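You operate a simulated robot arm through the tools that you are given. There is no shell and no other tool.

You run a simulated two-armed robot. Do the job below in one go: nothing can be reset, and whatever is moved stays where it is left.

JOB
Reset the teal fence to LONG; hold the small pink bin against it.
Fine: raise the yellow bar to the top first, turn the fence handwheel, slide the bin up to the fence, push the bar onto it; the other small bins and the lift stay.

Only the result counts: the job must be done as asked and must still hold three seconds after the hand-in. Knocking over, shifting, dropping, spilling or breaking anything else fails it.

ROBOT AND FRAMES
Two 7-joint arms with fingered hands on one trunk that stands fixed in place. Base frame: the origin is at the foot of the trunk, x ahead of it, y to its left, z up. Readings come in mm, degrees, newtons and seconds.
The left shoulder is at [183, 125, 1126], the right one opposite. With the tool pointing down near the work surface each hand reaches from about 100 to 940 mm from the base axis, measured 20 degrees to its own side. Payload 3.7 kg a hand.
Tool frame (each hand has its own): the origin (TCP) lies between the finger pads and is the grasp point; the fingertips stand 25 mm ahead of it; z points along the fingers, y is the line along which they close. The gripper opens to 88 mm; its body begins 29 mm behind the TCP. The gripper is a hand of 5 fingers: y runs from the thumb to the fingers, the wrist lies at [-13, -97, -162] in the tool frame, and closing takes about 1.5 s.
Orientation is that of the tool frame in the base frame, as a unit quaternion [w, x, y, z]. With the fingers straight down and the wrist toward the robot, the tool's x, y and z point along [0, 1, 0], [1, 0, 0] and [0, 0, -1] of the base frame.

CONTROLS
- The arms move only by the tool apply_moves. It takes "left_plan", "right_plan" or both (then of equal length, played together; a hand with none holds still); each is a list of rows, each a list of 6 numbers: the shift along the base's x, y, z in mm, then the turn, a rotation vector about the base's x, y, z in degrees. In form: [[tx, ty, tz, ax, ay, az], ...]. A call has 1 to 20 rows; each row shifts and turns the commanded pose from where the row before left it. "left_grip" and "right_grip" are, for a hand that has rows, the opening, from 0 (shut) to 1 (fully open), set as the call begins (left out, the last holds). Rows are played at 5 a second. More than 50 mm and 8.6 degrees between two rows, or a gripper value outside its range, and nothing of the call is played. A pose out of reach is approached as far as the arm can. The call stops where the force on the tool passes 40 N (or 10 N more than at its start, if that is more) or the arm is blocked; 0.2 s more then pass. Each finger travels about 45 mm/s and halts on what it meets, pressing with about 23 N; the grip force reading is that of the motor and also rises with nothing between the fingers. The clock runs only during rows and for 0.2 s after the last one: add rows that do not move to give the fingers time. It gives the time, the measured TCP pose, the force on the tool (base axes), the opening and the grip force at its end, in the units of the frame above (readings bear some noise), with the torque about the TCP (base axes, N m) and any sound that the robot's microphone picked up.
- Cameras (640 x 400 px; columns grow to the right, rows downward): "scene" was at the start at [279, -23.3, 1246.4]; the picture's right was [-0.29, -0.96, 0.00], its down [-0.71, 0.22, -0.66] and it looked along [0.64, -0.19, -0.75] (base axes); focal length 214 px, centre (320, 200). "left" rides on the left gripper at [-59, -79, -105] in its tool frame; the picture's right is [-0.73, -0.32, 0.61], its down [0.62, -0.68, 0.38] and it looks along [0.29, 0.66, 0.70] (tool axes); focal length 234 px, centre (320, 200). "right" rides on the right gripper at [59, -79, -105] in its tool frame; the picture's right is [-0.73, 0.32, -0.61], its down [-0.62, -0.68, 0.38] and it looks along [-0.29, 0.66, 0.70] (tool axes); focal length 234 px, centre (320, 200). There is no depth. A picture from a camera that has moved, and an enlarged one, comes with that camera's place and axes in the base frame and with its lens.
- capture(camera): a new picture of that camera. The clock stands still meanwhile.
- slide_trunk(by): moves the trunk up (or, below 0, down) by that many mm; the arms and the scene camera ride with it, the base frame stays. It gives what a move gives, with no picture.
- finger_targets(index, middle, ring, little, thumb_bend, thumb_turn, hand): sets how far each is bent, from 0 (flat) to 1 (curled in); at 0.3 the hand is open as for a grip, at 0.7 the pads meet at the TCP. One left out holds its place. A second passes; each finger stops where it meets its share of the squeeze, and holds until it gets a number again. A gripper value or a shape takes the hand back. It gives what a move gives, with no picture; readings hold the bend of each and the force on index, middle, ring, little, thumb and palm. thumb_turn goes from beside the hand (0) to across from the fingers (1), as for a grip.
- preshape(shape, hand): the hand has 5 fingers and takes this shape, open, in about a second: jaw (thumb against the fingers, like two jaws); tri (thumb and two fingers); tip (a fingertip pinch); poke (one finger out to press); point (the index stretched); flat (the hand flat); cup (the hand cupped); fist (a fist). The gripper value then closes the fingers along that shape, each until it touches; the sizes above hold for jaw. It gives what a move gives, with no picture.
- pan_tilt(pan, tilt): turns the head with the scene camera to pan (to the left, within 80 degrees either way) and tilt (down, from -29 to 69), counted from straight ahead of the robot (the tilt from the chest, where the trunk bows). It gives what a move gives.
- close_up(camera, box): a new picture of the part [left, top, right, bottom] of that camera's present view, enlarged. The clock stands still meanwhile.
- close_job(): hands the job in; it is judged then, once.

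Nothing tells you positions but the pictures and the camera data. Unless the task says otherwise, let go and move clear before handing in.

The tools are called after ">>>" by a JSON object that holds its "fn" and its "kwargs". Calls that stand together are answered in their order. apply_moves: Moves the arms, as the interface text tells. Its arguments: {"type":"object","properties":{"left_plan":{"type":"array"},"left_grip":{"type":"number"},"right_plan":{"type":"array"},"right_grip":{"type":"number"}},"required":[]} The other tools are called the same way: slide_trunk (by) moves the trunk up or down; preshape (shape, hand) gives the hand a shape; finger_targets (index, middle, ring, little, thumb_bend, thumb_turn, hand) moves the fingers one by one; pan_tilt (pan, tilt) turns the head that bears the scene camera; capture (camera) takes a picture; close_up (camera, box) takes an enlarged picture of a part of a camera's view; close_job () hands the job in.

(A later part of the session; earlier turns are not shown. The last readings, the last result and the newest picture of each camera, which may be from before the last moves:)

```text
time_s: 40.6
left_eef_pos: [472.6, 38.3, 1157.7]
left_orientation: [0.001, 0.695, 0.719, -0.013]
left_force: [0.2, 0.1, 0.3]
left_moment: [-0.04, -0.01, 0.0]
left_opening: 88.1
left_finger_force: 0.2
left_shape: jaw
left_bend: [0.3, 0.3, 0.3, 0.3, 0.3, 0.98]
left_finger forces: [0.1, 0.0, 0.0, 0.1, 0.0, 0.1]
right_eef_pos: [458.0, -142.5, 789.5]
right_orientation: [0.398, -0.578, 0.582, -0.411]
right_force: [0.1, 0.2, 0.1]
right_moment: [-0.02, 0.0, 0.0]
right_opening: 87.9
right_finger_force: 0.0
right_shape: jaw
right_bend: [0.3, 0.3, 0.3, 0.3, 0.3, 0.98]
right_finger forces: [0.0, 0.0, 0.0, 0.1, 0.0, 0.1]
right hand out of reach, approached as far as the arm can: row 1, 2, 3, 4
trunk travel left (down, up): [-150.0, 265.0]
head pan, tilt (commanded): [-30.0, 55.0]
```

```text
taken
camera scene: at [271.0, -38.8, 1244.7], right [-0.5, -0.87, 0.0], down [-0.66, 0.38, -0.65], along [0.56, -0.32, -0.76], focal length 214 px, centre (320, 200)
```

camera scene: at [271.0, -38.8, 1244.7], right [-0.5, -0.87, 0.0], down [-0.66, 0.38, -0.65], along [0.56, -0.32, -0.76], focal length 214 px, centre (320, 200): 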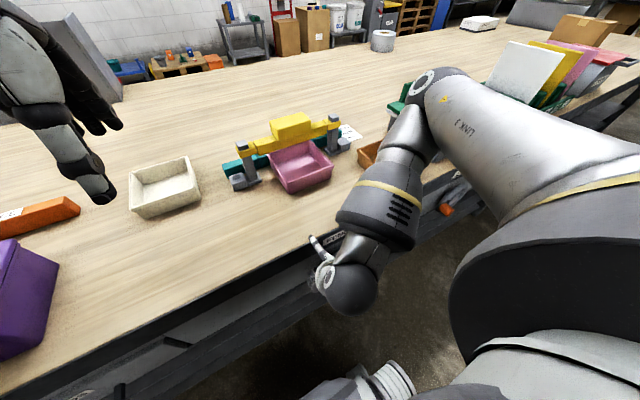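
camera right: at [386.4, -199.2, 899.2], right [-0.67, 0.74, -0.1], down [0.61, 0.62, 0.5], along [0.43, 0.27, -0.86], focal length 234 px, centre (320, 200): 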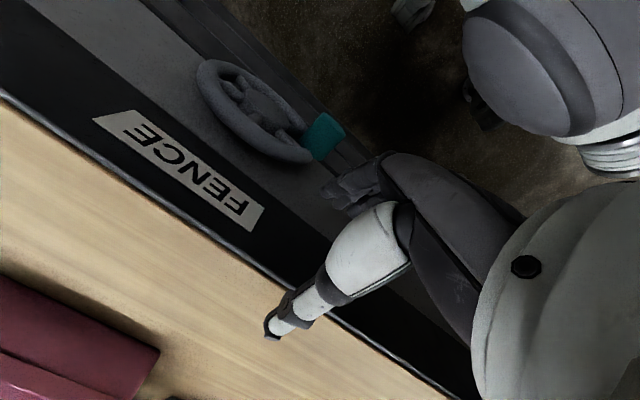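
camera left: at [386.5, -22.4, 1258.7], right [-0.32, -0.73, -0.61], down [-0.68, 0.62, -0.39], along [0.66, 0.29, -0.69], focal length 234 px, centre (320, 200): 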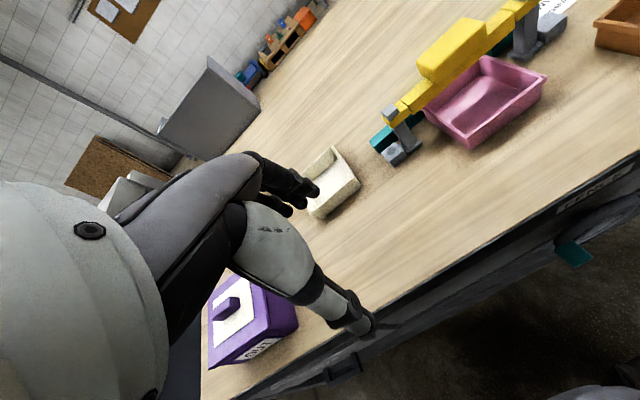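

With the elbow forward, flattening pushes the hand toward the bench edge, so that isn't the way. Instead I'll go up and turn the hand on to yaw +90° with the fingers straight down (thumb right, fingers left), which suits this arm posture and closes across the handle.

>>> {"fn": "apply_moves", "kwargs": {"right_plan": [[-10, -10, 40, 0, 0, 0], [-10, -15, 40, 0, 0, 0], [-5, -15, 40, 0, 0, 0], [0, -10, 30, 0, 0, 0]]}}

>>> {"fn": "apply_moves", "kwargs": {"right_plan": [[0, 0, 0, 4.18, 4.18, -5.97], [0, 0, 0, 4.18, 4.18, -5.97], [0, 0, 0, 4.18, 4.18, -5.97], [0, 0, 0, 4.18, 4.18, -5.97], [0, 0, 0, 4.18, 4.18, -5.97], [0, 0, 0, 4.18, 4.18, -5.97], [0, 0, 0, 4.18, 4.18, -5.97], [0, 0, 0, 4.18, 4.18, -5.97], [0, 0, 0, 4.18, 4.18, -5.97], [0, 0, 0, 4.18, 4.18, -5.97], [0, 0, 0, 4.18, 4.18, -5.97], [0, 0, 0, 4.18, 4.18, -5.97], [0, 0, 0, 4.18, 4.18, -5.97]]}}

>>> {"fn": "capture", "kwargs": {"camera": "scene"}}

>>> {"fn": "capture", "kwargs": {"camera": "right"}}

```text
time_s: 41.6
left_eef_pos: [475.2, 38.1, 1153.5]
left_orientation: [-0.009, 0.69, 0.723, -0.017]
left_force: [0.3, 0.4, 0.5]
left_moment: [-0.01, 0.0, 0.0]
left_opening: 88.0
left_finger_force: 0.1
left_shape: jaw
left_bend: [0.3, 0.3, 0.3, 0.3, 0.3, 0.98]
left_finger forces: [0.0, 0.0, 0.1, 0.1, 0.1, 0.1]
right_eef_pos: [516.9, -160.1, 858.3]
right_orientation: [0.39, -0.583, 0.588, -0.402]
right_force: [-34.9, 8.5, -17.8]
right_moment: [0.39, 2.17, 0.17]
right_opening: 87.9
right_finger_force: 0.1
right_shape: jaw
right_bend: [0.17, 0.19, 0.12, 0.3, 0.3, 0.98]
right_finger forces: [14.6, 12.2, 8.8, 0.0, 0.0, 0.1]
right hand out of reach, approached as far as the arm can: row 1, 2, 3, 4
trunk travel left (down, up): [-150.0, 265.0]
head pan, tilt (commanded): [-30.0, 55.0]
```

```text
time_s: 44.4
left_eef_pos: [472.1, 38.5, 1149.4]
left_orientation: [-0.01, 0.698, 0.716, -0.011]
left_force: [0.2, -0.4, 0.2]
left_moment: [0.01, 0.02, 0.0]
left_opening: 88.0
left_finger_force: 0.0
left_shape: jaw
left_bend: [0.3, 0.3, 0.3, 0.3, 0.3, 0.98]
left_finger forces: [0.1, 0.1, 0.1, 0.1, 0.0, 0.0]
right_eef_pos: [525.9, -161.2, 865.3]
right_orientation: [-0.01, 0.0, 1.0, 0.003]
right_force: [-0.2, 0.6, 0.1]
right_moment: [0.02, -0.03, 0.01]
right_opening: 88.0
right_finger_force: 0.0
right_shape: jaw
right_bend: [0.3, 0.3, 0.3, 0.3, 0.3, 0.98]
right_finger forces: [0.0, 0.0, 0.0, 0.0, 0.0, 0.0]
trunk travel left (down, up): [-150.0, 265.0]
head pan, tilt (commanded): [-30.0, 55.0]
```

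```text
taken
camera scene: at [250.7, -34.0, 1223.5], right [-0.58, -0.81, 0.0], down [-0.75, 0.54, -0.38], along [0.31, -0.22, -0.92], focal length 214 px, centre (320, 200)
```

scene: 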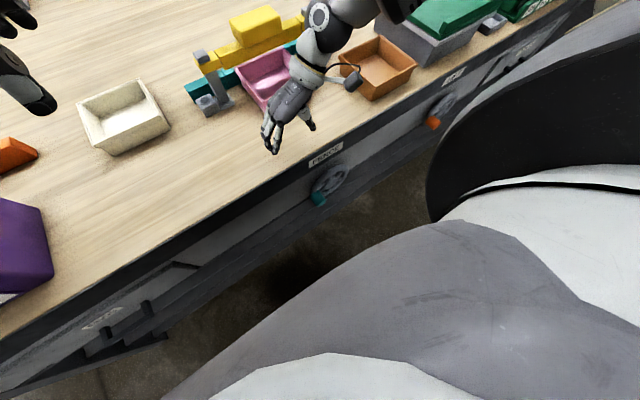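

```text
taken
camera right: at [470.0, -240.9, 970.8], right [0.74, 0.32, 0.59], down [0.62, -0.68, -0.4], along [0.27, 0.66, -0.7], focal length 234 px, centre (320, 200)
```

right: 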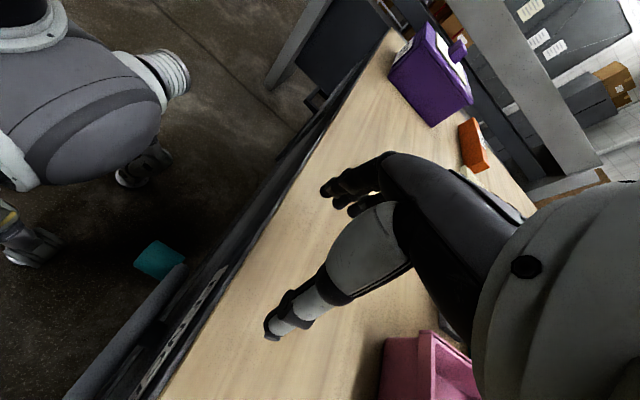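

Yaw +90° with the fingers straight down is reached cleanly. The hand brushed the bench edge on the way up, but nothing has moved in the picture. Next I'll bring it back in front of the bench at this height.

>>> {"fn": "apply_moves", "kwargs": {"right_plan": [[-20, -2, 5, 0, 0, 0], [-20, -2, 5, 0, 0, 0], [-20, -2, 0, 0, 0, 0], [-20, -2, 0, 0, 0, 0], [-20, -2, 0, 0, 0, 0]]}}

>>> {"fn": "capture", "kwargs": {"camera": "scene"}}

>>> {"fn": "capture", "kwargs": {"camera": "right"}}

```text
time_s: 45.6
left_eef_pos: [471.4, 37.8, 1148.4]
left_orientation: [-0.01, 0.697, 0.716, -0.009]
left_force: [-0.3, -0.1, -0.7]
left_moment: [0.01, -0.02, -0.01]
left_opening: 87.9
left_finger_force: 0.1
left_shape: jaw
left_bend: [0.3, 0.3, 0.3, 0.3, 0.3, 0.98]
left_finger forces: [0.0, 0.0, 0.0, 0.0, 0.0, 0.0]
right_eef_pos: [426.4, -171.2, 874.9]
right_orientation: [-0.011, -0.002, 1.0, 0.003]
right_force: [0.6, -0.2, -0.1]
right_moment: [0.02, 0.02, 0.0]
right_opening: 88.0
right_finger_force: 0.0
right_shape: jaw
right_bend: [0.3, 0.3, 0.3, 0.3, 0.3, 0.98]
right_finger forces: [0.0, 0.0, 0.0, 0.0, 0.0, 0.0]
trunk travel left (down, up): [-150.0, 265.0]
head pan, tilt (commanded): [-30.0, 55.0]
```

```text
taken
camera scene: at [247.8, -32.3, 1221.2], right [-0.59, -0.81, 0.0], down [-0.76, 0.55, -0.34], along [0.28, -0.2, -0.94], focal length 214 px, centre (320, 200)
```

scene: 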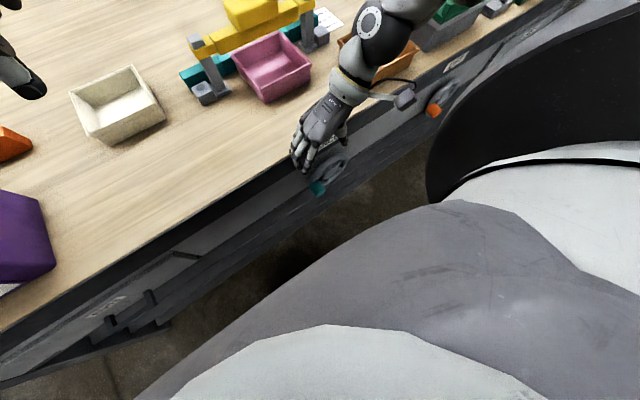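

```text
taken
camera right: at [370.3, -250.7, 980.3], right [0.74, 0.32, 0.59], down [0.62, -0.68, -0.4], along [0.27, 0.66, -0.7], focal length 234 px, centre (320, 200)
```

right: 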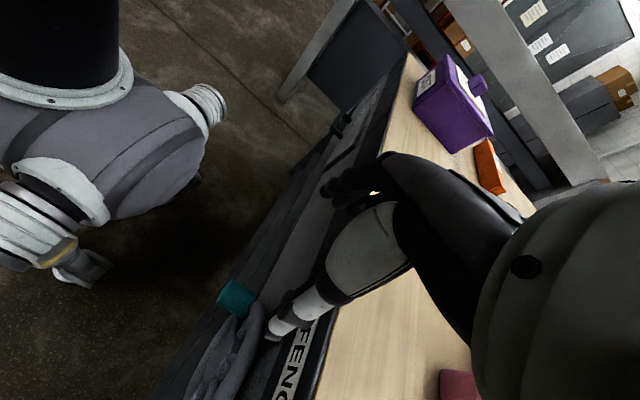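

This pose works well right in front of the bench. I'll try the three-finger shape, which should keep the spare fingers off the wheel rim, and look at it.

>>> {"fn": "preshape", "kwargs": {"shape": "tri", "hand": "right"}}

>>> {"fn": "close_up", "kwargs": {"camera": "scene", "box": [240, 50, 440, 220]}}

>>> {"fn": "capture", "kwargs": {"camera": "right"}}

```text
time_s: 46.5
left_eef_pos: [471.0, 38.0, 1151.6]
left_orientation: [-0.008, 0.698, 0.716, -0.009]
left_force: [0.0, 0.5, 0.5]
left_moment: [0.02, -0.02, 0.0]
left_opening: 87.8
left_finger_force: 0.1
left_shape: jaw
left_bend: [0.3, 0.3, 0.3, 0.3, 0.3, 0.98]
left_finger forces: [0.0, 0.1, 0.0, 0.0, 0.0, 0.1]
right_eef_pos: [428.0, -171.1, 875.9]
right_orientation: [-0.01, -0.002, 1.0, 0.003]
right_force: [0.7, -0.7, -0.3]
right_moment: [0.02, -0.01, -0.01]
right_opening: 88.0
right_finger_force: 0.0
right_shape: tri
right_bend: [0.3, 0.3, 0.99, 0.99, 0.3, 0.98]
right_finger forces: [0.1, 0.1, 0.0, 0.0, 0.0, 0.0]
trunk travel left (down, up): [-150.0, 265.0]
head pan, tilt (commanded): [-30.0, 55.0]
```

```text
2.35 times, centred on (340, 135) of scene
camera zoom: at [248.5, -32.7, 1221.6], right [-0.59, -0.81, 0.0], down [-0.76, 0.55, -0.35], along [0.28, -0.21, -0.94], focal length 505 px, centre (273, 353)
```

zoom: 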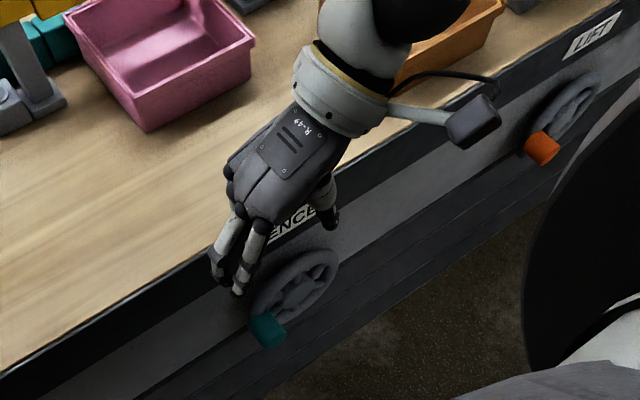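

```text
taken
camera right: at [371.4, -250.7, 980.9], right [0.74, 0.32, 0.59], down [0.62, -0.68, -0.4], along [0.27, 0.66, -0.7], focal length 234 px, centre (320, 200)
```

right: 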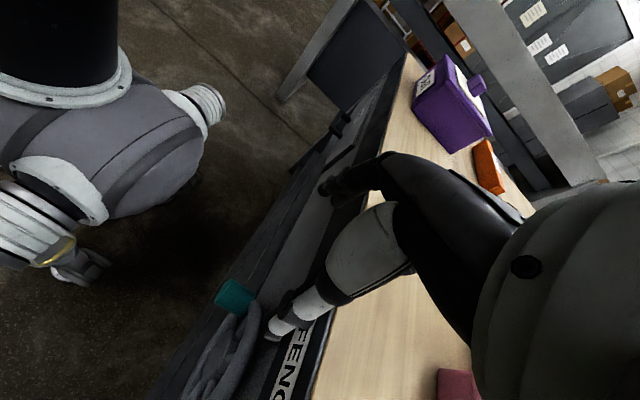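

In the three-finger shape the index and middle fingers sit over the TCP and the ring and little fingers curl toward the bench side. I'll tilt the hand about 25° so the knuckles lean away from the bench, then check reach.

>>> {"fn": "apply_moves", "kwargs": {"right_plan": [[-5, 0, 0, 0, -8.3, 0], [-5, 0, 0, 0, -8.3, 0], [-5, 0, 0, 0, -8.3, 0]]}}

>>> {"fn": "close_up", "kwargs": {"camera": "scene", "box": [240, 50, 440, 220]}}

>>> {"fn": "capture", "kwargs": {"camera": "right"}}

```text
time_s: 47.3
left_eef_pos: [470.0, 38.1, 1156.9]
left_orientation: [-0.001, 0.697, 0.717, -0.009]
left_force: [0.4, 0.2, -1.0]
left_moment: [-0.02, 0.0, -0.02]
left_opening: 87.7
left_finger_force: 0.1
left_shape: jaw
left_bend: [0.3, 0.3, 0.3, 0.3, 0.3, 0.98]
left_finger forces: [0.0, 0.0, 0.1, 0.0, 0.0, 0.0]
right_eef_pos: [448.6, -185.0, 860.1]
right_orientation: [0.207, -0.004, 0.978, 0.002]
right_force: [-0.2, -0.1, 0.3]
right_moment: [0.03, 0.0, 0.02]
right_opening: 88.0
right_finger_force: 0.0
right_shape: tri
right_bend: [0.3, 0.3, 0.99, 0.99, 0.3, 0.98]
right_finger forces: [0.0, 0.0, 0.1, 0.1, 0.0, 0.0]
right hand out of reach, approached as far as the arm can: row 2, 3
trunk travel left (down, up): [-150.0, 265.0]
head pan, tilt (commanded): [-30.0, 55.0]
```

```text
2.35 times, centred on (340, 135) of scene
camera zoom: at [250.6, -34.2, 1224.6], right [-0.58, -0.81, 0.0], down [-0.75, 0.53, -0.39], along [0.32, -0.23, -0.92], focal length 505 px, centre (273, 353)
```

zoom: 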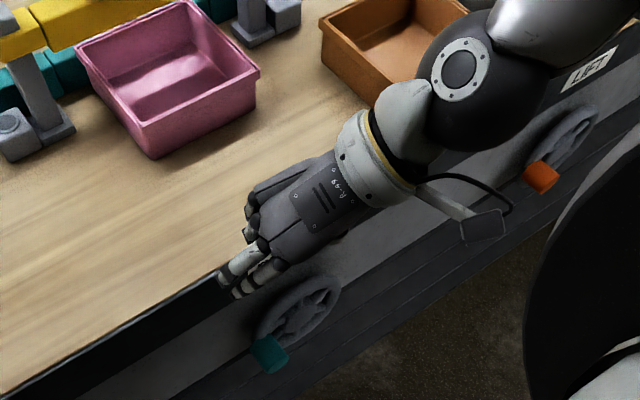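

```text
taken
camera right: at [352.6, -264.9, 930.5], right [0.41, 0.32, 0.85], down [0.73, -0.68, -0.1], along [0.54, 0.66, -0.52], focal length 234 px, centre (320, 200)
```

right: 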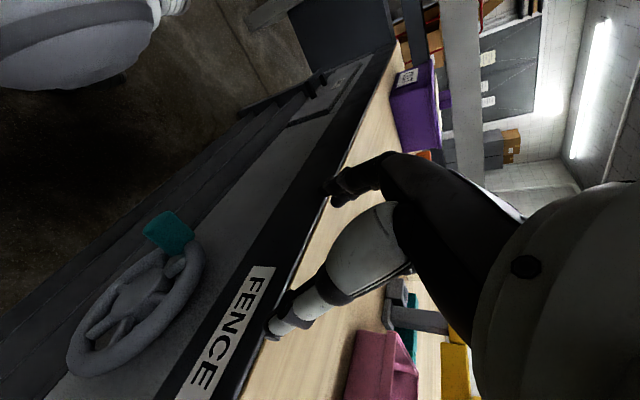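

The 24° tilt is in place and the wheel is visible below. I'll descend toward the handle and check the arm's tracking midway.

>>> {"fn": "apply_moves", "kwargs": {"right_plan": [[-4, 6, -20, 0, 0, 0], [-4, 7, -20, 0, 0, 0], [0, 0, -20, 0, 0, 0], [0, 0, -20, 0, 0, 0]]}}

>>> {"fn": "close_up", "kwargs": {"camera": "scene", "box": [240, 50, 440, 220]}}

>>> {"fn": "capture", "kwargs": {"camera": "right"}}

```text
time_s: 48.3
left_eef_pos: [472.9, 37.1, 1158.8]
left_orientation: [0.006, 0.698, 0.716, -0.011]
left_force: [0.8, -1.0, -0.3]
left_moment: [0.03, -0.02, 0.03]
left_opening: 87.9
left_finger_force: 0.0
left_shape: jaw
left_bend: [0.3, 0.3, 0.3, 0.3, 0.3, 0.98]
left_finger forces: [0.0, 0.0, 0.1, 0.0, 0.0, 0.0]
right_eef_pos: [439.3, -171.7, 775.8]
right_orientation: [0.203, -0.002, 0.979, 0.001]
right_force: [0.8, -0.4, 0.5]
right_moment: [-0.01, -0.02, 0.0]
right_opening: 87.9
right_finger_force: 0.0
right_shape: tri
right_bend: [0.3, 0.3, 0.99, 0.99, 0.3, 0.98]
right_finger forces: [0.0, 0.1, 0.1, 0.1, 0.1, 0.1]
trunk travel left (down, up): [-150.0, 265.0]
head pan, tilt (commanded): [-30.0, 55.0]
```

```text
2.35 times, centred on (340, 135) of scene
camera zoom: at [273.8, -37.9, 1242.9], right [-0.48, -0.88, 0.0], down [-0.67, 0.37, -0.65], along [0.56, -0.31, -0.76], focal length 505 px, centre (273, 353)
```

zoom: 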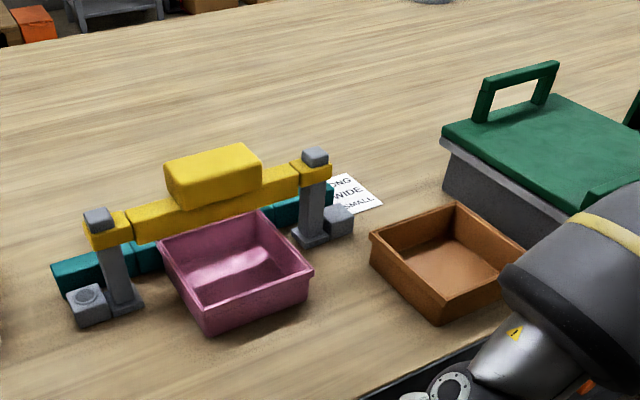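

```text
taken
camera right: at [343.6, -251.8, 847.2], right [0.42, 0.32, 0.85], down [0.73, -0.68, -0.11], along [0.54, 0.66, -0.52], focal length 234 px, centre (320, 200)
```

right: 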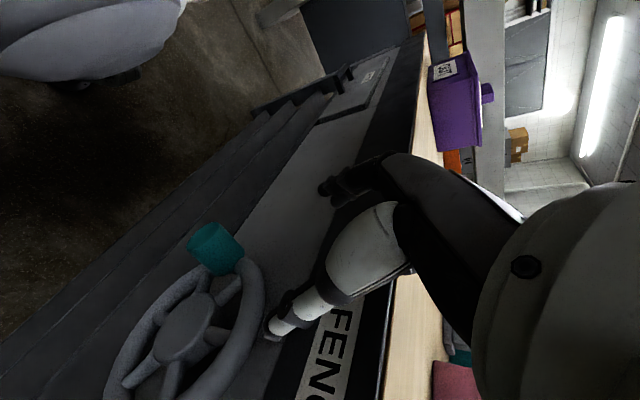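

The arm tracks well here. Before going lower I'll check the forearm's clearance to the orange bin and bench.

>>> {"fn": "capture", "kwargs": {"camera": "scene"}}

>>> {"fn": "close_up", "kwargs": {"camera": "right", "box": [100, 180, 360, 400]}}

```text
taken
camera scene: at [273.8, -37.9, 1242.9], right [-0.48, -0.88, 0.0], down [-0.67, 0.37, -0.65], along [0.56, -0.31, -0.76], focal length 214 px, centre (320, 200)
```

scene: 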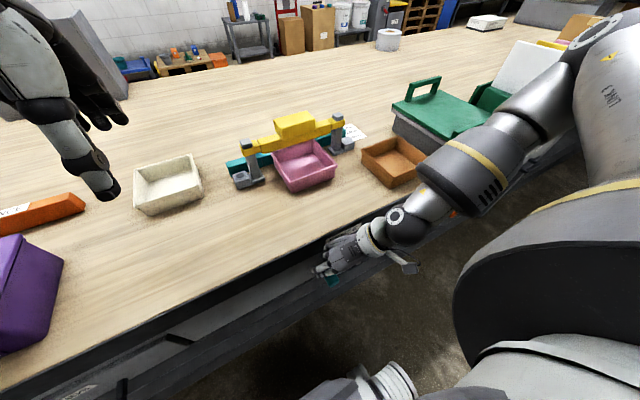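

```text
1.82 times, centred on (230, 290) of right
camera zoom: at [343.6, -251.8, 847.2], right [0.42, 0.32, 0.85], down [0.73, -0.68, -0.11], along [0.54, 0.66, -0.52], focal length 426 px, centre (484, 36)
```

zoom: 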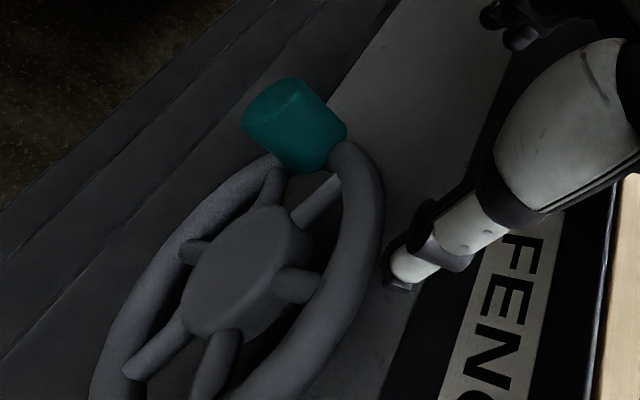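

The forearm runs clear in front of the bench, well above the LIFT wheel. I'll lower the open three-finger grip over the handle to z≈660.

>>> {"fn": "apply_moves", "kwargs": {"right_plan": [[1, 0, -20, 0, 0, 0], [1, 0, -20, 0, 0, 0], [1, 0, -20, 0, 0, 0], [1, -1, -20, 0, 0, 0], [0, 0, -18, 0, 0, 0], [0, 0, -18, 0, 0, 0], [0, 0, 0, 0, 0, 0]], "right_grip": 1.0}}

>>> {"fn": "capture", "kwargs": {"camera": "right"}}

>>> {"fn": "close_up", "kwargs": {"camera": "scene", "box": [280, 180, 440, 320]}}

```text
time_s: 49.9
left_eef_pos: [468.7, 41.6, 1156.1]
left_orientation: [0.004, 0.7, 0.714, -0.005]
left_force: [0.0, 0.4, -0.7]
left_moment: [0.02, 0.03, 0.01]
left_opening: 87.9
left_finger_force: 0.0
left_shape: jaw
left_bend: [0.3, 0.3, 0.3, 0.3, 0.3, 0.98]
left_finger forces: [0.0, 0.0, 0.0, 0.0, 0.1, 0.1]
right_eef_pos: [443.1, -174.8, 661.9]
right_orientation: [0.207, -0.002, 0.978, 0.002]
right_force: [-0.1, 0.3, -0.1]
right_moment: [0.02, 0.0, 0.0]
right_opening: 88.1
right_finger_force: 0.0
right_shape: tri
right_bend: [0.3, 0.3, 0.99, 0.99, 0.3, 0.98]
right_finger forces: [0.0, 0.0, 0.1, 0.0, 0.0, 0.1]
trunk travel left (down, up): [-150.0, 265.0]
head pan, tilt (commanded): [-30.0, 55.0]
```

```text
taken
camera right: at [347.6, -253.7, 733.5], right [0.42, 0.32, 0.85], down [0.73, -0.68, -0.1], along [0.54, 0.66, -0.52], focal length 234 px, centre (320, 200)
```

right: 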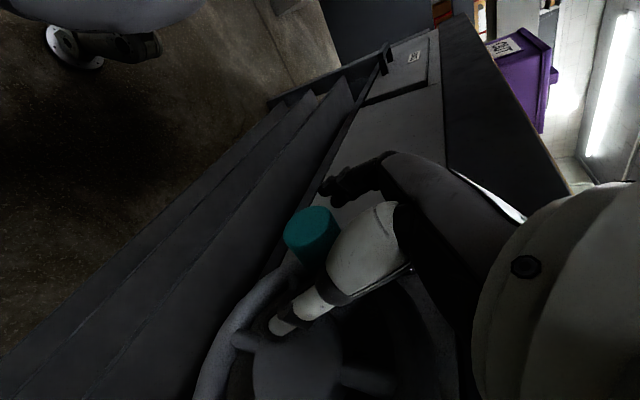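

```text
2.86 times, centred on (360, 250) of scene
camera zoom: at [274.8, -34.4, 1246.9], right [-0.43, -0.9, 0.0], down [-0.67, 0.32, -0.67], along [0.6, -0.29, -0.74], focal length 613 px, centre (206, 57)
```

zoom: 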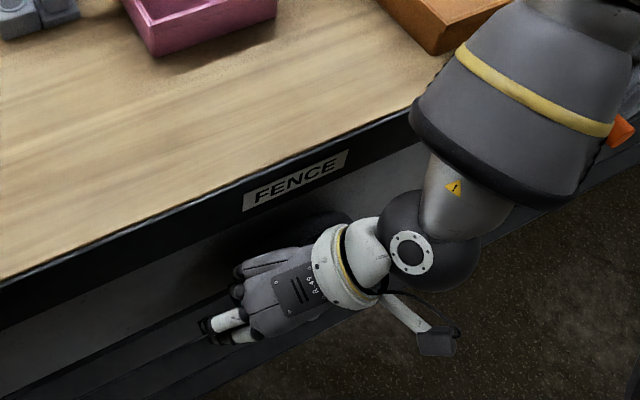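

The handle sits right between thumb and fingers with no contact, so I'll close the grip on it.

>>> {"fn": "apply_moves", "kwargs": {"right_plan": [[0, 0, 0, 0, 0, 0], [0, 0, 0, 0, 0, 0], [0, 0, 0, 0, 0, 0], [0, 0, 0, 0, 0, 0], [0, 0, 0, 0, 0, 0], [0, 0, 0, 0, 0, 0], [0, 0, 0, 0, 0, 0], [0, 0, 0, 0, 0, 0]], "right_grip": 0.0}}

>>> {"fn": "capture", "kwargs": {"camera": "right"}}

>>> {"fn": "close_up", "kwargs": {"camera": "left", "box": [350, 0, 640, 181]}}

```text
time_s: 51.7
left_eef_pos: [469.9, 40.4, 1153.7]
left_orientation: [0.001, 0.699, 0.715, -0.006]
left_force: [0.4, -0.2, 0.0]
left_moment: [0.01, 0.0, 0.0]
left_opening: 87.8
left_finger_force: 0.2
left_shape: jaw
left_bend: [0.3, 0.3, 0.3, 0.3, 0.3, 0.98]
left_finger forces: [0.0, 0.0, 0.0, 0.1, 0.1, 0.1]
right_eef_pos: [441.6, -173.6, 662.1]
right_orientation: [0.206, -0.003, 0.979, 0.001]
right_force: [0.6, -1.1, -2.4]
right_moment: [-0.01, 0.01, 0.02]
right_opening: 26.8
right_finger_force: 23.1
right_shape: tri
right_bend: [0.74, 0.49, 1.0, 1.0, 0.75, 1.0]
right_finger forces: [9.8, 10.3, 0.0, 0.0, 21.1, 0.0]
trunk travel left (down, up): [-150.0, 265.0]
head pan, tilt (commanded): [-30.0, 55.0]
```

```text
taken
camera right: at [347.7, -253.7, 733.4], right [0.42, 0.32, 0.85], down [0.73, -0.68, -0.1], along [0.54, 0.66, -0.52], focal length 234 px, centre (320, 200)
```

right: 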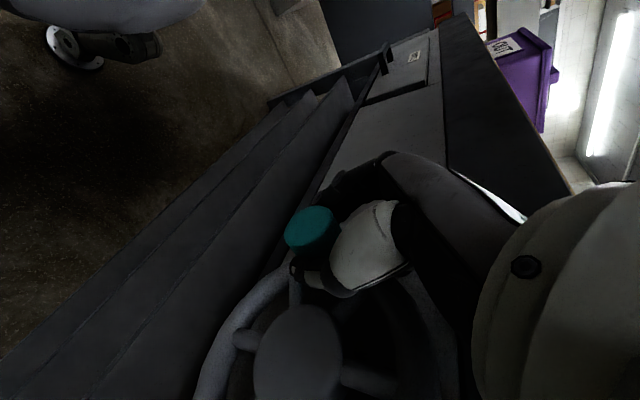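

```text
2.21 times, centred on (495, 90) of left
camera zoom: at [393.4, -20.8, 1260.5], right [-0.31, -0.74, -0.6], down [-0.7, 0.6, -0.38], along [0.65, 0.3, -0.7], focal length 517 px, centre (-66, 442)
```

zoom: 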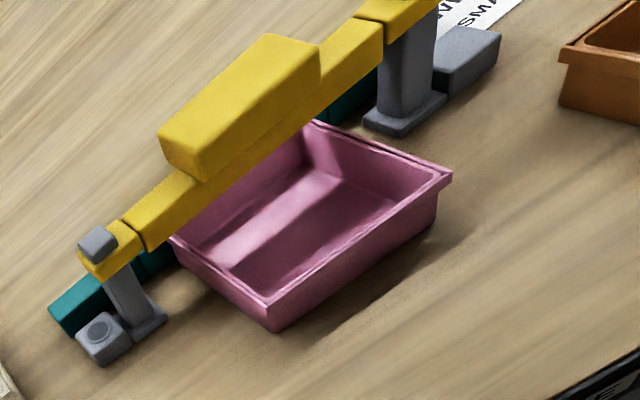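

Gripped (27 mm). I'll crank a small 20° arc upward (clockwise as the robot sees it) and check force and the fence's reaction.

>>> {"fn": "apply_moves", "kwargs": {"right_plan": [[0, -0.2, 5, 0, 0, 0], [0, -0.65, 5, 0, 0, 0], [0, -1.1, 4.9, 0, 0, 0], [0, -1.5, 4.8, 0, 0, 0]]}}

>>> {"fn": "capture", "kwargs": {"camera": "right"}}

>>> {"fn": "close_up", "kwargs": {"camera": "left", "box": [350, 0, 640, 181]}}

```text
time_s: 52.7
left_eef_pos: [471.1, 39.0, 1154.3]
left_orientation: [-0.001, 0.7, 0.714, -0.007]
left_force: [-0.3, -0.4, -0.2]
left_moment: [-0.01, -0.01, 0.0]
left_opening: 88.0
left_finger_force: 0.0
left_shape: jaw
left_bend: [0.3, 0.3, 0.3, 0.3, 0.3, 0.98]
left_finger forces: [0.1, 0.1, 0.1, 0.1, 0.1, 0.0]
right_eef_pos: [443.7, -175.2, 680.4]
right_orientation: [0.205, -0.002, 0.979, 0.001]
right_force: [2.2, 5.2, -12.3]
right_moment: [0.43, -0.02, 0.2]
right_opening: 24.9
right_finger_force: 23.0
right_shape: tri
right_bend: [0.74, 0.49, 1.0, 1.0, 0.73, 1.0]
right_finger forces: [12.4, 12.6, 0.0, 0.1, 21.3, 0.0]
trunk travel left (down, up): [-150.0, 265.0]
head pan, tilt (commanded): [-30.0, 55.0]
```

```text
taken
camera right: at [348.1, -255.8, 753.4], right [0.42, 0.32, 0.85], down [0.73, -0.68, -0.1], along [0.54, 0.66, -0.52], focal length 234 px, centre (320, 200)
```

right: 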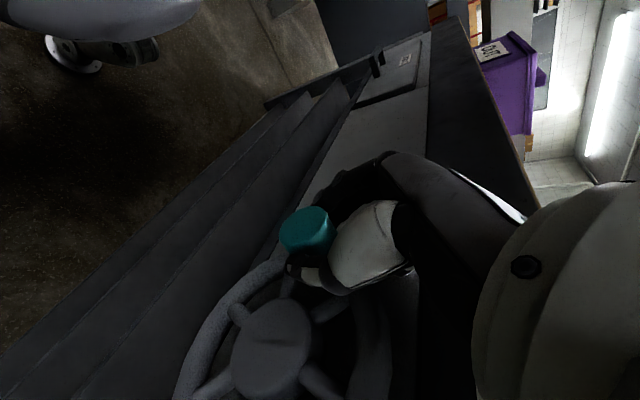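

```text
2.21 times, centred on (495, 90) of left
camera zoom: at [394.7, -21.7, 1260.0], right [-0.31, -0.74, -0.6], down [-0.7, 0.61, -0.38], along [0.64, 0.3, -0.7], focal length 517 px, centre (-66, 442)
```

zoom: 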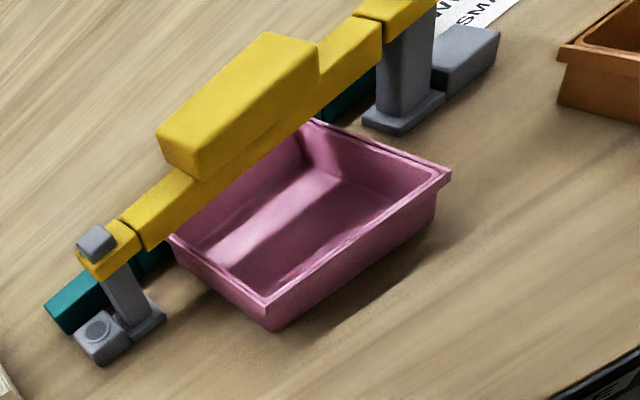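

The wheel turned and the fence seems to have moved back, the right direction. I'll zoom in on the fence end to measure the travel.

>>> {"fn": "close_up", "kwargs": {"camera": "left", "box": [355, 90, 435, 170]}}

>>> {"fn": "close_up", "kwargs": {"camera": "scene", "box": [210, 90, 400, 210]}}

>>> {"fn": "capture", "kwargs": {"camera": "scene"}}

```text
5.00 times, centred on (395, 130) of left
camera zoom: at [394.7, -21.7, 1260.0], right [-0.31, -0.74, -0.6], down [-0.7, 0.61, -0.38], along [0.64, 0.3, -0.7], focal length 1171 px, centre (-55, 550)
```

zoom: 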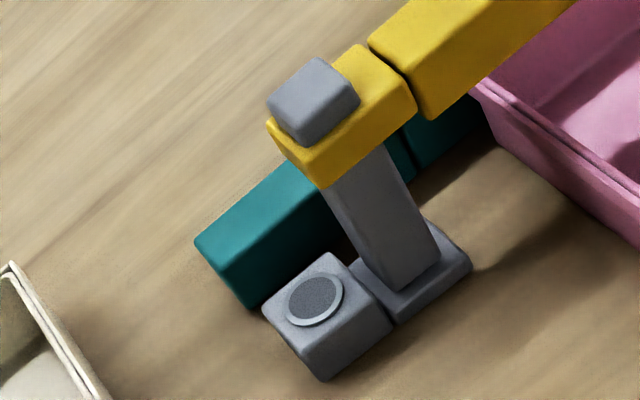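

```text
3.33 times, centred on (305, 150) of scene
camera zoom: at [275.3, -35.1, 1246.2], right [-0.44, -0.9, 0.0], down [-0.67, 0.33, -0.67], along [0.6, -0.3, -0.75], focal length 715 px, centre (370, 367)
```

zoom: 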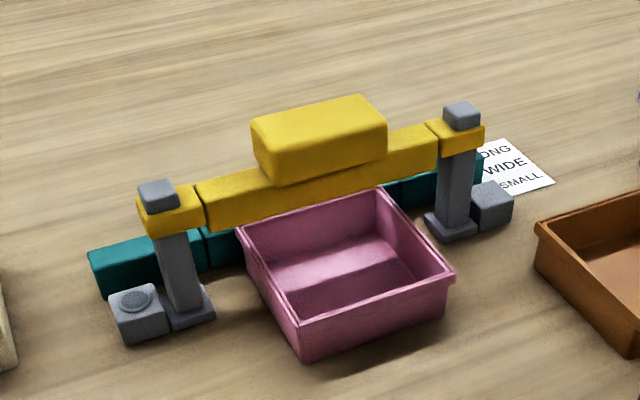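

```text
taken
camera scene: at [275.3, -35.1, 1246.2], right [-0.44, -0.9, 0.0], down [-0.67, 0.33, -0.67], along [0.6, -0.3, -0.75], focal length 214 px, centre (320, 200)
```

scene: 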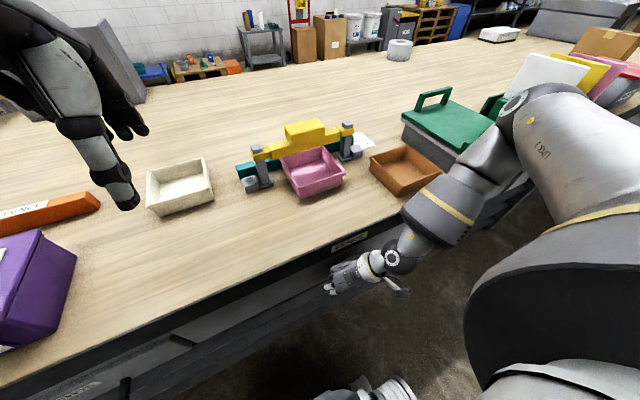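

The fence moved roughly 6–7 mm for 20°, so LONG (60 mm) should be around half a turn. I'll carry on cranking along the circle to 50° and re-measure.

>>> {"fn": "apply_moves", "kwargs": {"right_plan": [[0, -2.2, 5.6, 0, 0, 0], [0, -2.8, 5.3, 0, 0, 0], [0, -3.4, 5, 0, 0, 0], [0, -3.9, 4.6, 0, 0, 0], [0, -4.4, 4.1, 0, 0, 0]]}}

>>> {"fn": "capture", "kwargs": {"camera": "right"}}

>>> {"fn": "close_up", "kwargs": {"camera": "scene", "box": [210, 90, 400, 210]}}

```text
time_s: 53.9
left_eef_pos: [470.7, 38.4, 1152.8]
left_orientation: [-0.004, 0.7, 0.715, -0.008]
left_force: [0.2, 0.6, 0.5]
left_moment: [-0.02, -0.01, 0.0]
left_opening: 87.9
left_finger_force: 0.1
left_shape: jaw
left_bend: [0.3, 0.3, 0.3, 0.3, 0.3, 0.98]
left_finger forces: [0.1, 0.1, 0.0, 0.0, 0.1, 0.0]
right_eef_pos: [443.2, -190.6, 707.2]
right_orientation: [0.205, -0.002, 0.979, 0.003]
right_force: [1.9, 19.9, 0.7]
right_moment: [0.67, -0.1, 0.14]
right_opening: 31.3
right_finger_force: 22.8
right_shape: tri
right_bend: [0.73, 0.45, 1.0, 1.0, 0.77, 1.0]
right_finger forces: [18.2, 16.4, 0.0, 0.0, 12.9, 0.0]
trunk travel left (down, up): [-150.0, 265.0]
head pan, tilt (commanded): [-30.0, 55.0]
```

```text
taken
camera right: at [347.4, -272.2, 779.1], right [0.42, 0.32, 0.85], down [0.73, -0.68, -0.1], along [0.54, 0.66, -0.52], focal length 234 px, centre (320, 200)
```

right: 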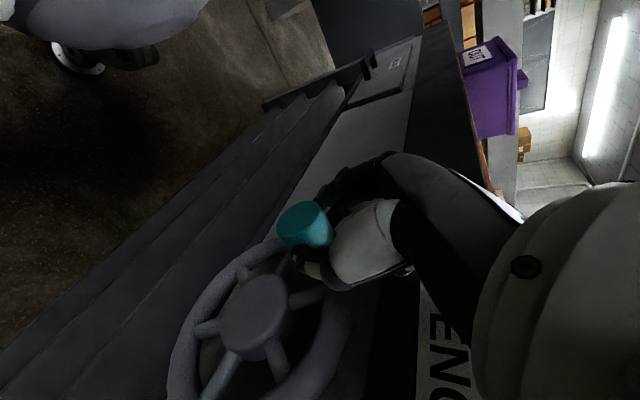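

```text
3.33 times, centred on (305, 150) of scene
camera zoom: at [272.9, -34.9, 1245.6], right [-0.46, -0.89, 0.0], down [-0.67, 0.35, -0.66], along [0.58, -0.31, -0.76], focal length 715 px, centre (370, 367)
```

zoom: 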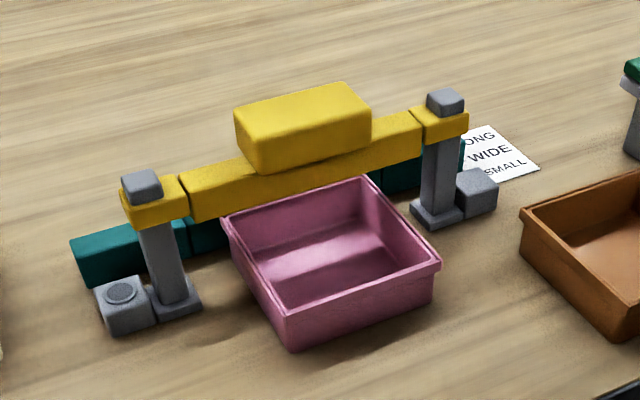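

Fitting the three measured points puts the wheel centre at (y −230.7, z 666.3) with R≈57, so about 50° has been turned. I'll correct the path and crank on to the top.

>>> {"fn": "apply_moves", "kwargs": {"right_plan": [[0, -1.7, 5.1, 0, 0, 0], [0, -4.9, 3.4, 0, 0, 0], [0, -5.3, 2.9, 0, 0, 0], [0, -5.5, 2.3, 0, 0, 0], [0, -5.7, 1.8, 0, 0, 0], [0, -5.9, 1.1, 0, 0, 0], [0, -6, 0.6, 0, 0, 0]]}}

>>> {"fn": "capture", "kwargs": {"camera": "right"}}

>>> {"fn": "close_up", "kwargs": {"camera": "scene", "box": [200, 80, 390, 200]}}

>>> {"fn": "close_up", "kwargs": {"camera": "left", "box": [355, 90, 435, 170]}}

```text
time_s: 55.3
left_eef_pos: [472.0, 36.5, 1159.6]
left_orientation: [-0.001, 0.696, 0.718, -0.01]
left_force: [0.0, -0.5, -0.6]
left_moment: [0.03, -0.03, -0.01]
left_opening: 87.8
left_finger_force: 0.0
left_shape: jaw
left_bend: [0.3, 0.3, 0.3, 0.3, 0.3, 0.98]
left_finger forces: [0.0, 0.0, 0.1, 0.1, 0.0, 0.0]
right_eef_pos: [440.7, -210.6, 728.0]
right_orientation: [0.208, -0.007, 0.978, 0.01]
right_force: [2.6, 18.3, 22.7]
right_moment: [0.84, -0.22, -0.01]
right_opening: 33.4
right_finger_force: 23.4
right_shape: tri
right_bend: [0.73, 0.44, 1.0, 1.0, 0.83, 1.0]
right_finger forces: [17.7, 16.9, 0.0, 0.0, 15.8, 0.0]
trunk travel left (down, up): [-150.0, 265.0]
head pan, tilt (commanded): [-30.0, 55.0]
stopped in row 6 (right hand): the force on the tool passed its limit at 41 N (the readings are from after the stop); the commanded pose is now the measured one
```

```text
taken
camera right: at [346.4, -293.4, 798.4], right [0.41, 0.32, 0.86], down [0.74, -0.67, -0.11], along [0.53, 0.68, -0.51], focal length 234 px, centre (320, 200)
```

right: 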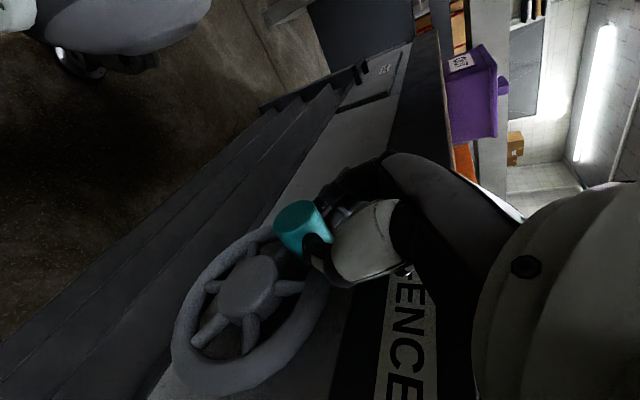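

```text
3.33 times, centred on (295, 140) of scene
camera zoom: at [270.0, -37.8, 1246.7], right [-0.49, -0.87, 0.0], down [-0.66, 0.37, -0.66], along [0.57, -0.33, -0.75], focal length 715 px, centre (403, 400)
```

zoom: 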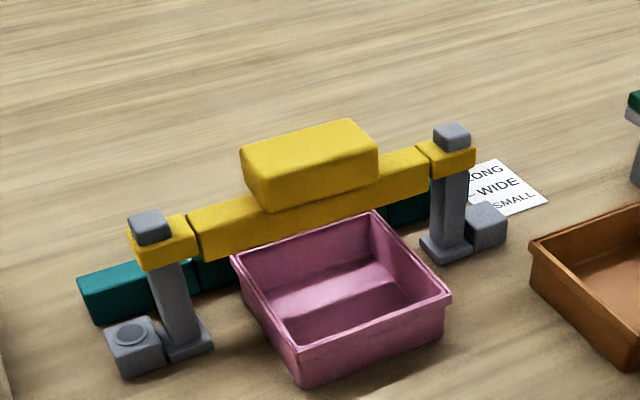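

```text
5.00 times, centred on (395, 130) of left
camera zoom: at [396.3, -24.6, 1265.5], right [-0.31, -0.74, -0.59], down [-0.71, 0.6, -0.38], along [0.64, 0.3, -0.71], focal length 1171 px, centre (-55, 550)
```

zoom: 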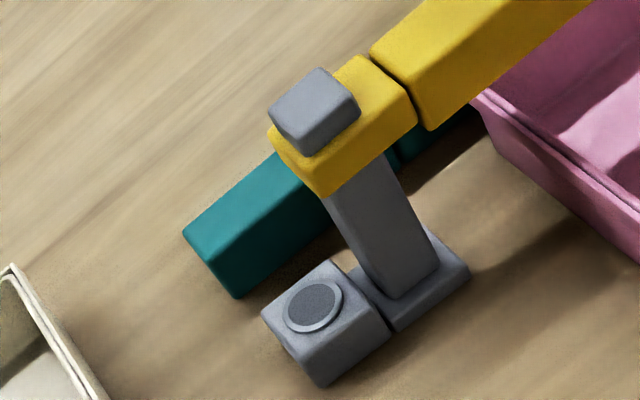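

The handle has slipped down toward the fingertips; by the camera its axis is near (y −200, z 699) while the TCP is at z 728. The wheel holds its place, so I'll open, lower the hand to seat the handle deeper, and regrip.

>>> {"fn": "apply_moves", "kwargs": {"right_plan": [[0, 0, 0, 0, 0, 0], [0, 0, 0, 0, 0, 0], [0, 0, 0, 0, 0, 0], [0, 0, 0, 0, 0, 0], [0, 0, 0, 0, 0, 0], [0, 0, 0, 0, 0, 0]], "right_grip": 1.0}}

>>> {"fn": "capture", "kwargs": {"camera": "right"}}

```text
time_s: 56.7
left_eef_pos: [472.8, 37.1, 1158.1]
left_orientation: [-0.001, 0.695, 0.718, -0.012]
left_force: [0.8, 0.5, -0.5]
left_moment: [-0.04, -0.03, -0.03]
left_opening: 88.0
left_finger_force: 0.2
left_shape: jaw
left_bend: [0.3, 0.3, 0.3, 0.3, 0.3, 0.98]
left_finger forces: [0.1, 0.1, 0.1, 0.0, 0.0, 0.0]
right_eef_pos: [441.5, -215.8, 724.0]
right_orientation: [0.205, -0.005, 0.979, 0.007]
right_force: [0.8, 0.2, 0.3]
right_moment: [0.0, -0.01, 0.01]
right_opening: 87.5
right_finger_force: 0.0
right_shape: tri
right_bend: [0.3, 0.3, 0.99, 0.99, 0.3, 0.98]
right_finger forces: [0.0, 0.0, 0.0, 0.0, 0.1, 0.0]
trunk travel left (down, up): [-150.0, 265.0]
head pan, tilt (commanded): [-30.0, 55.0]
```

```text
taken
camera right: at [346.5, -296.5, 795.1], right [0.42, 0.32, 0.85], down [0.73, -0.67, -0.11], along [0.54, 0.67, -0.51], focal length 234 px, centre (320, 200)
```

right: 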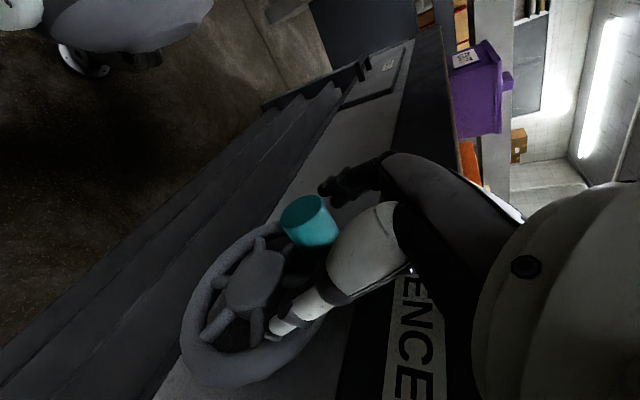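

>>> {"fn": "close_up", "kwargs": {"camera": "right", "box": [160, 160, 400, 400]}}

>>> {"fn": "close_up", "kwargs": {"camera": "scene", "box": [280, 180, 440, 320]}}

```text
1.67 times, centred on (280, 280) of right
camera zoom: at [346.5, -296.5, 795.1], right [0.42, 0.32, 0.85], down [0.73, -0.67, -0.11], along [0.54, 0.67, -0.51], focal length 390 px, centre (387, 67)
```

zoom: 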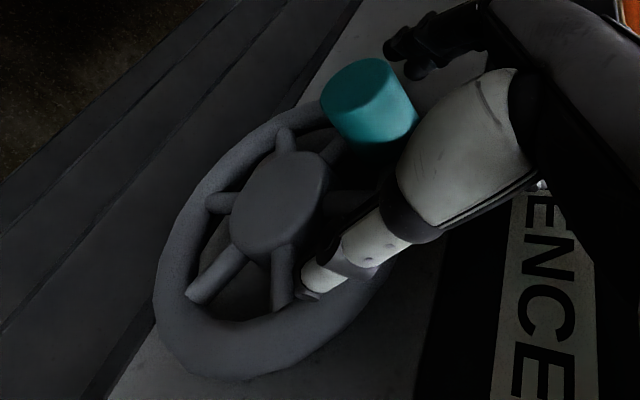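

```text
2.86 times, centred on (360, 250) of scene
camera zoom: at [272.0, -38.6, 1245.9], right [-0.49, -0.87, 0.0], down [-0.66, 0.37, -0.66], along [0.57, -0.32, -0.75], focal length 613 px, centre (206, 57)
```

zoom: 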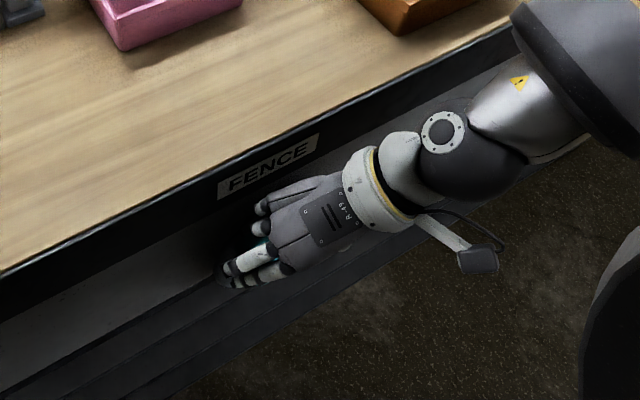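

The handle axis is now at about (y −195, z 695), and the fence has moved roughly 20 mm for about 45° of wheel. I'll shift left and lower to seat the handle deep in the grip, then close.

>>> {"fn": "apply_moves", "kwargs": {"right_plan": [[1, 10, 0, 0, 0, 0], [1, 10, 0, 0, 0, 0], [0, 0, -12, 0, 0, 0], [0, 0, -12, 0, 0, 0], [0, 0, -10, 0, 0, 0], [0, 0, 0, 0, 0, 0]]}}

>>> {"fn": "close_up", "kwargs": {"camera": "right", "box": [160, 160, 400, 400]}}

```text
time_s: 58.1
left_eef_pos: [471.4, 39.9, 1155.4]
left_orientation: [-0.002, 0.698, 0.716, -0.009]
left_force: [-0.5, -0.3, -0.1]
left_moment: [-0.01, -0.02, 0.01]
left_opening: 88.0
left_finger_force: 0.0
left_shape: jaw
left_bend: [0.3, 0.3, 0.3, 0.3, 0.3, 0.98]
left_finger forces: [0.1, 0.0, 0.1, 0.1, 0.0, 0.0]
right_eef_pos: [444.3, -191.6, 693.4]
right_orientation: [0.209, -0.005, 0.978, 0.008]
right_force: [4.0, 14.0, 30.9]
right_moment: [-0.18, -0.32, 0.19]
right_opening: 87.7
right_finger_force: 0.0
right_shape: tri
right_bend: [0.3, 0.3, 1.0, 0.99, 0.3, 0.98]
right_finger forces: [0.0, 0.0, 34.5, 0.1, 0.1, 0.0]
trunk travel left (down, up): [-150.0, 265.0]
head pan, tilt (commanded): [-30.0, 55.0]
```

```text
1.67 times, centred on (280, 280) of right
camera zoom: at [349.6, -273.9, 763.2], right [0.41, 0.32, 0.86], down [0.74, -0.67, -0.1], along [0.54, 0.67, -0.51], focal length 390 px, centre (387, 67)
```

zoom: 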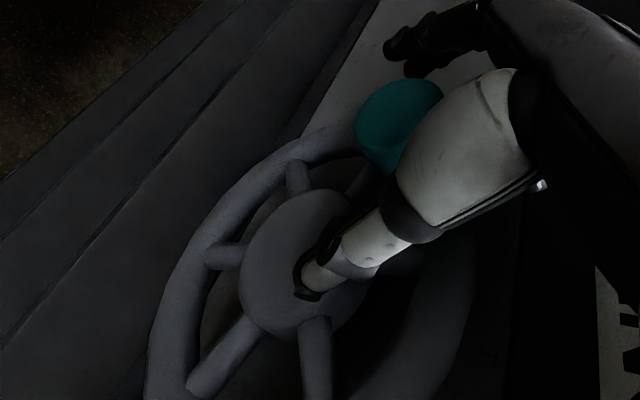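

The curled ring finger is resting on the wheel rim (34 N), so I can't seat deeper at this tilt. I'll raise a little, tilt the hand further so the spare knuckles lean away, and come back in slightly nearer the handle's tip.

>>> {"fn": "apply_moves", "kwargs": {"right_plan": [[0, 0, 12, 0, 0, 0], [-2, 0, 10, 0, 0, 0], [-3, 0, 0, 0, -8, 0], [-3, 0, 0, 0, -8, 0], [0, 0, 0, 0, 0, 0]]}}

>>> {"fn": "close_up", "kwargs": {"camera": "right", "box": [160, 160, 400, 400]}}

>>> {"fn": "capture", "kwargs": {"camera": "scene"}}

```text
time_s: 59.3
left_eef_pos: [469.8, 37.7, 1157.4]
left_orientation: [-0.001, 0.697, 0.717, -0.009]
left_force: [-0.3, 0.0, -0.2]
left_moment: [0.02, 0.01, -0.02]
left_opening: 87.8
left_finger_force: 0.1
left_shape: jaw
left_bend: [0.3, 0.3, 0.3, 0.3, 0.3, 0.98]
left_finger forces: [0.1, 0.0, 0.0, 0.0, 0.1, 0.0]
right_eef_pos: [434.6, -195.1, 711.0]
right_orientation: [0.34, -0.005, 0.94, 0.005]
right_force: [0.1, -0.4, -0.8]
right_moment: [0.0, 0.01, 0.0]
right_opening: 87.6
right_finger_force: 0.0
right_shape: tri
right_bend: [0.3, 0.3, 0.99, 0.99, 0.3, 0.98]
right_finger forces: [0.0, 0.0, 0.0, 0.1, 0.1, 0.0]
trunk travel left (down, up): [-150.0, 265.0]
head pan, tilt (commanded): [-30.0, 55.0]
```

```text
1.67 times, centred on (280, 280) of right
camera zoom: at [324.0, -276.4, 753.9], right [0.17, 0.32, 0.93], down [0.73, -0.67, 0.1], along [0.66, 0.67, -0.34], focal length 390 px, centre (387, 67)
```

zoom: 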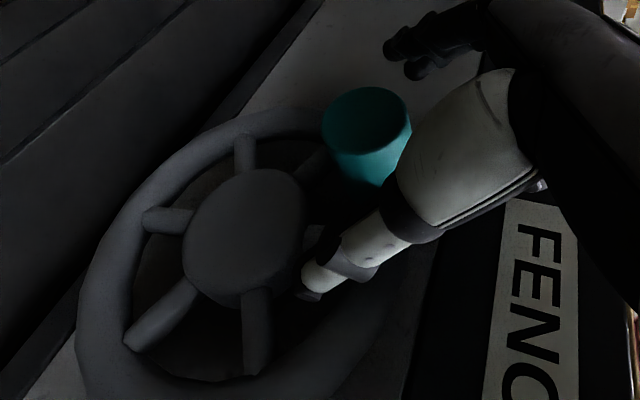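

```text
taken
camera scene: at [273.7, -36.7, 1247.3], right [-0.46, -0.89, 0.0], down [-0.66, 0.34, -0.67], along [0.6, -0.31, -0.74], focal length 214 px, centre (320, 200)
```

scene: 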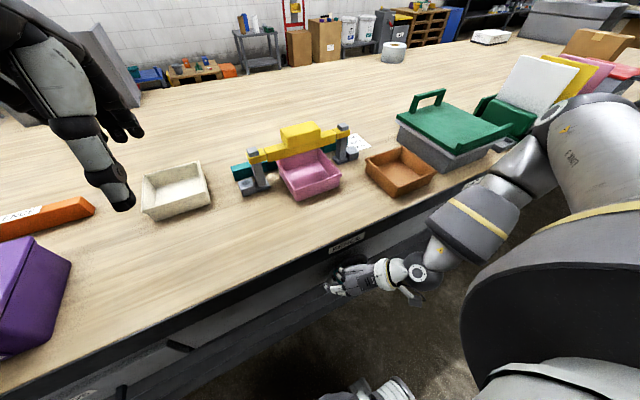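

The extra tilt is reachable. I'll tilt another 16° to come in more from the front, then lower so the handle axis (y≈−193, z≈697) sits between the pads.

>>> {"fn": "apply_moves", "kwargs": {"right_plan": [[-4, 1, 0, 0, -8, 0], [-4, 1, 0, 0, -8, 0], [4, 0, -6, 0, 0, 0], [4, 0, -6, 0, 0, 0], [2, 0, 0, 0, 0, 0]]}}

>>> {"fn": "close_up", "kwargs": {"camera": "right", "box": [160, 160, 400, 400]}}

```text
time_s: 60.5
left_eef_pos: [471.9, 36.7, 1155.0]
left_orientation: [-0.003, 0.697, 0.717, -0.009]
left_force: [0.7, 0.1, 0.2]
left_moment: [-0.01, 0.0, 0.0]
left_opening: 88.0
left_finger_force: 0.1
left_shape: jaw
left_bend: [0.3, 0.3, 0.3, 0.3, 0.3, 0.98]
left_finger forces: [0.0, 0.0, 0.0, 0.0, 0.0, 0.0]
right_eef_pos: [438.1, -196.4, 711.2]
right_orientation: [0.435, -0.007, 0.9, 0.006]
right_force: [-0.5, -0.3, 0.6]
right_moment: [0.0, 0.01, -0.03]
right_opening: 88.0
right_finger_force: 0.0
right_shape: tri
right_bend: [0.3, 0.3, 0.99, 0.99, 0.3, 0.98]
right_finger forces: [0.0, 0.1, 0.0, 0.1, 0.0, 0.1]
right hand out of reach, approached as far as the arm can: row 2, 3, 4
trunk travel left (down, up): [-150.0, 265.0]
head pan, tilt (commanded): [-30.0, 55.0]
```

```text
1.67 times, centred on (280, 280) of right
camera zoom: at [320.5, -277.6, 728.6], right [-0.03, 0.32, 0.95], down [0.7, -0.67, 0.25], along [0.71, 0.67, -0.2], focal length 390 px, centre (387, 67)
```

zoom: 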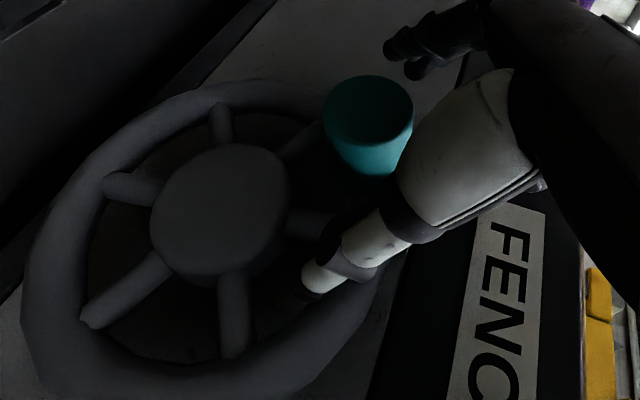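

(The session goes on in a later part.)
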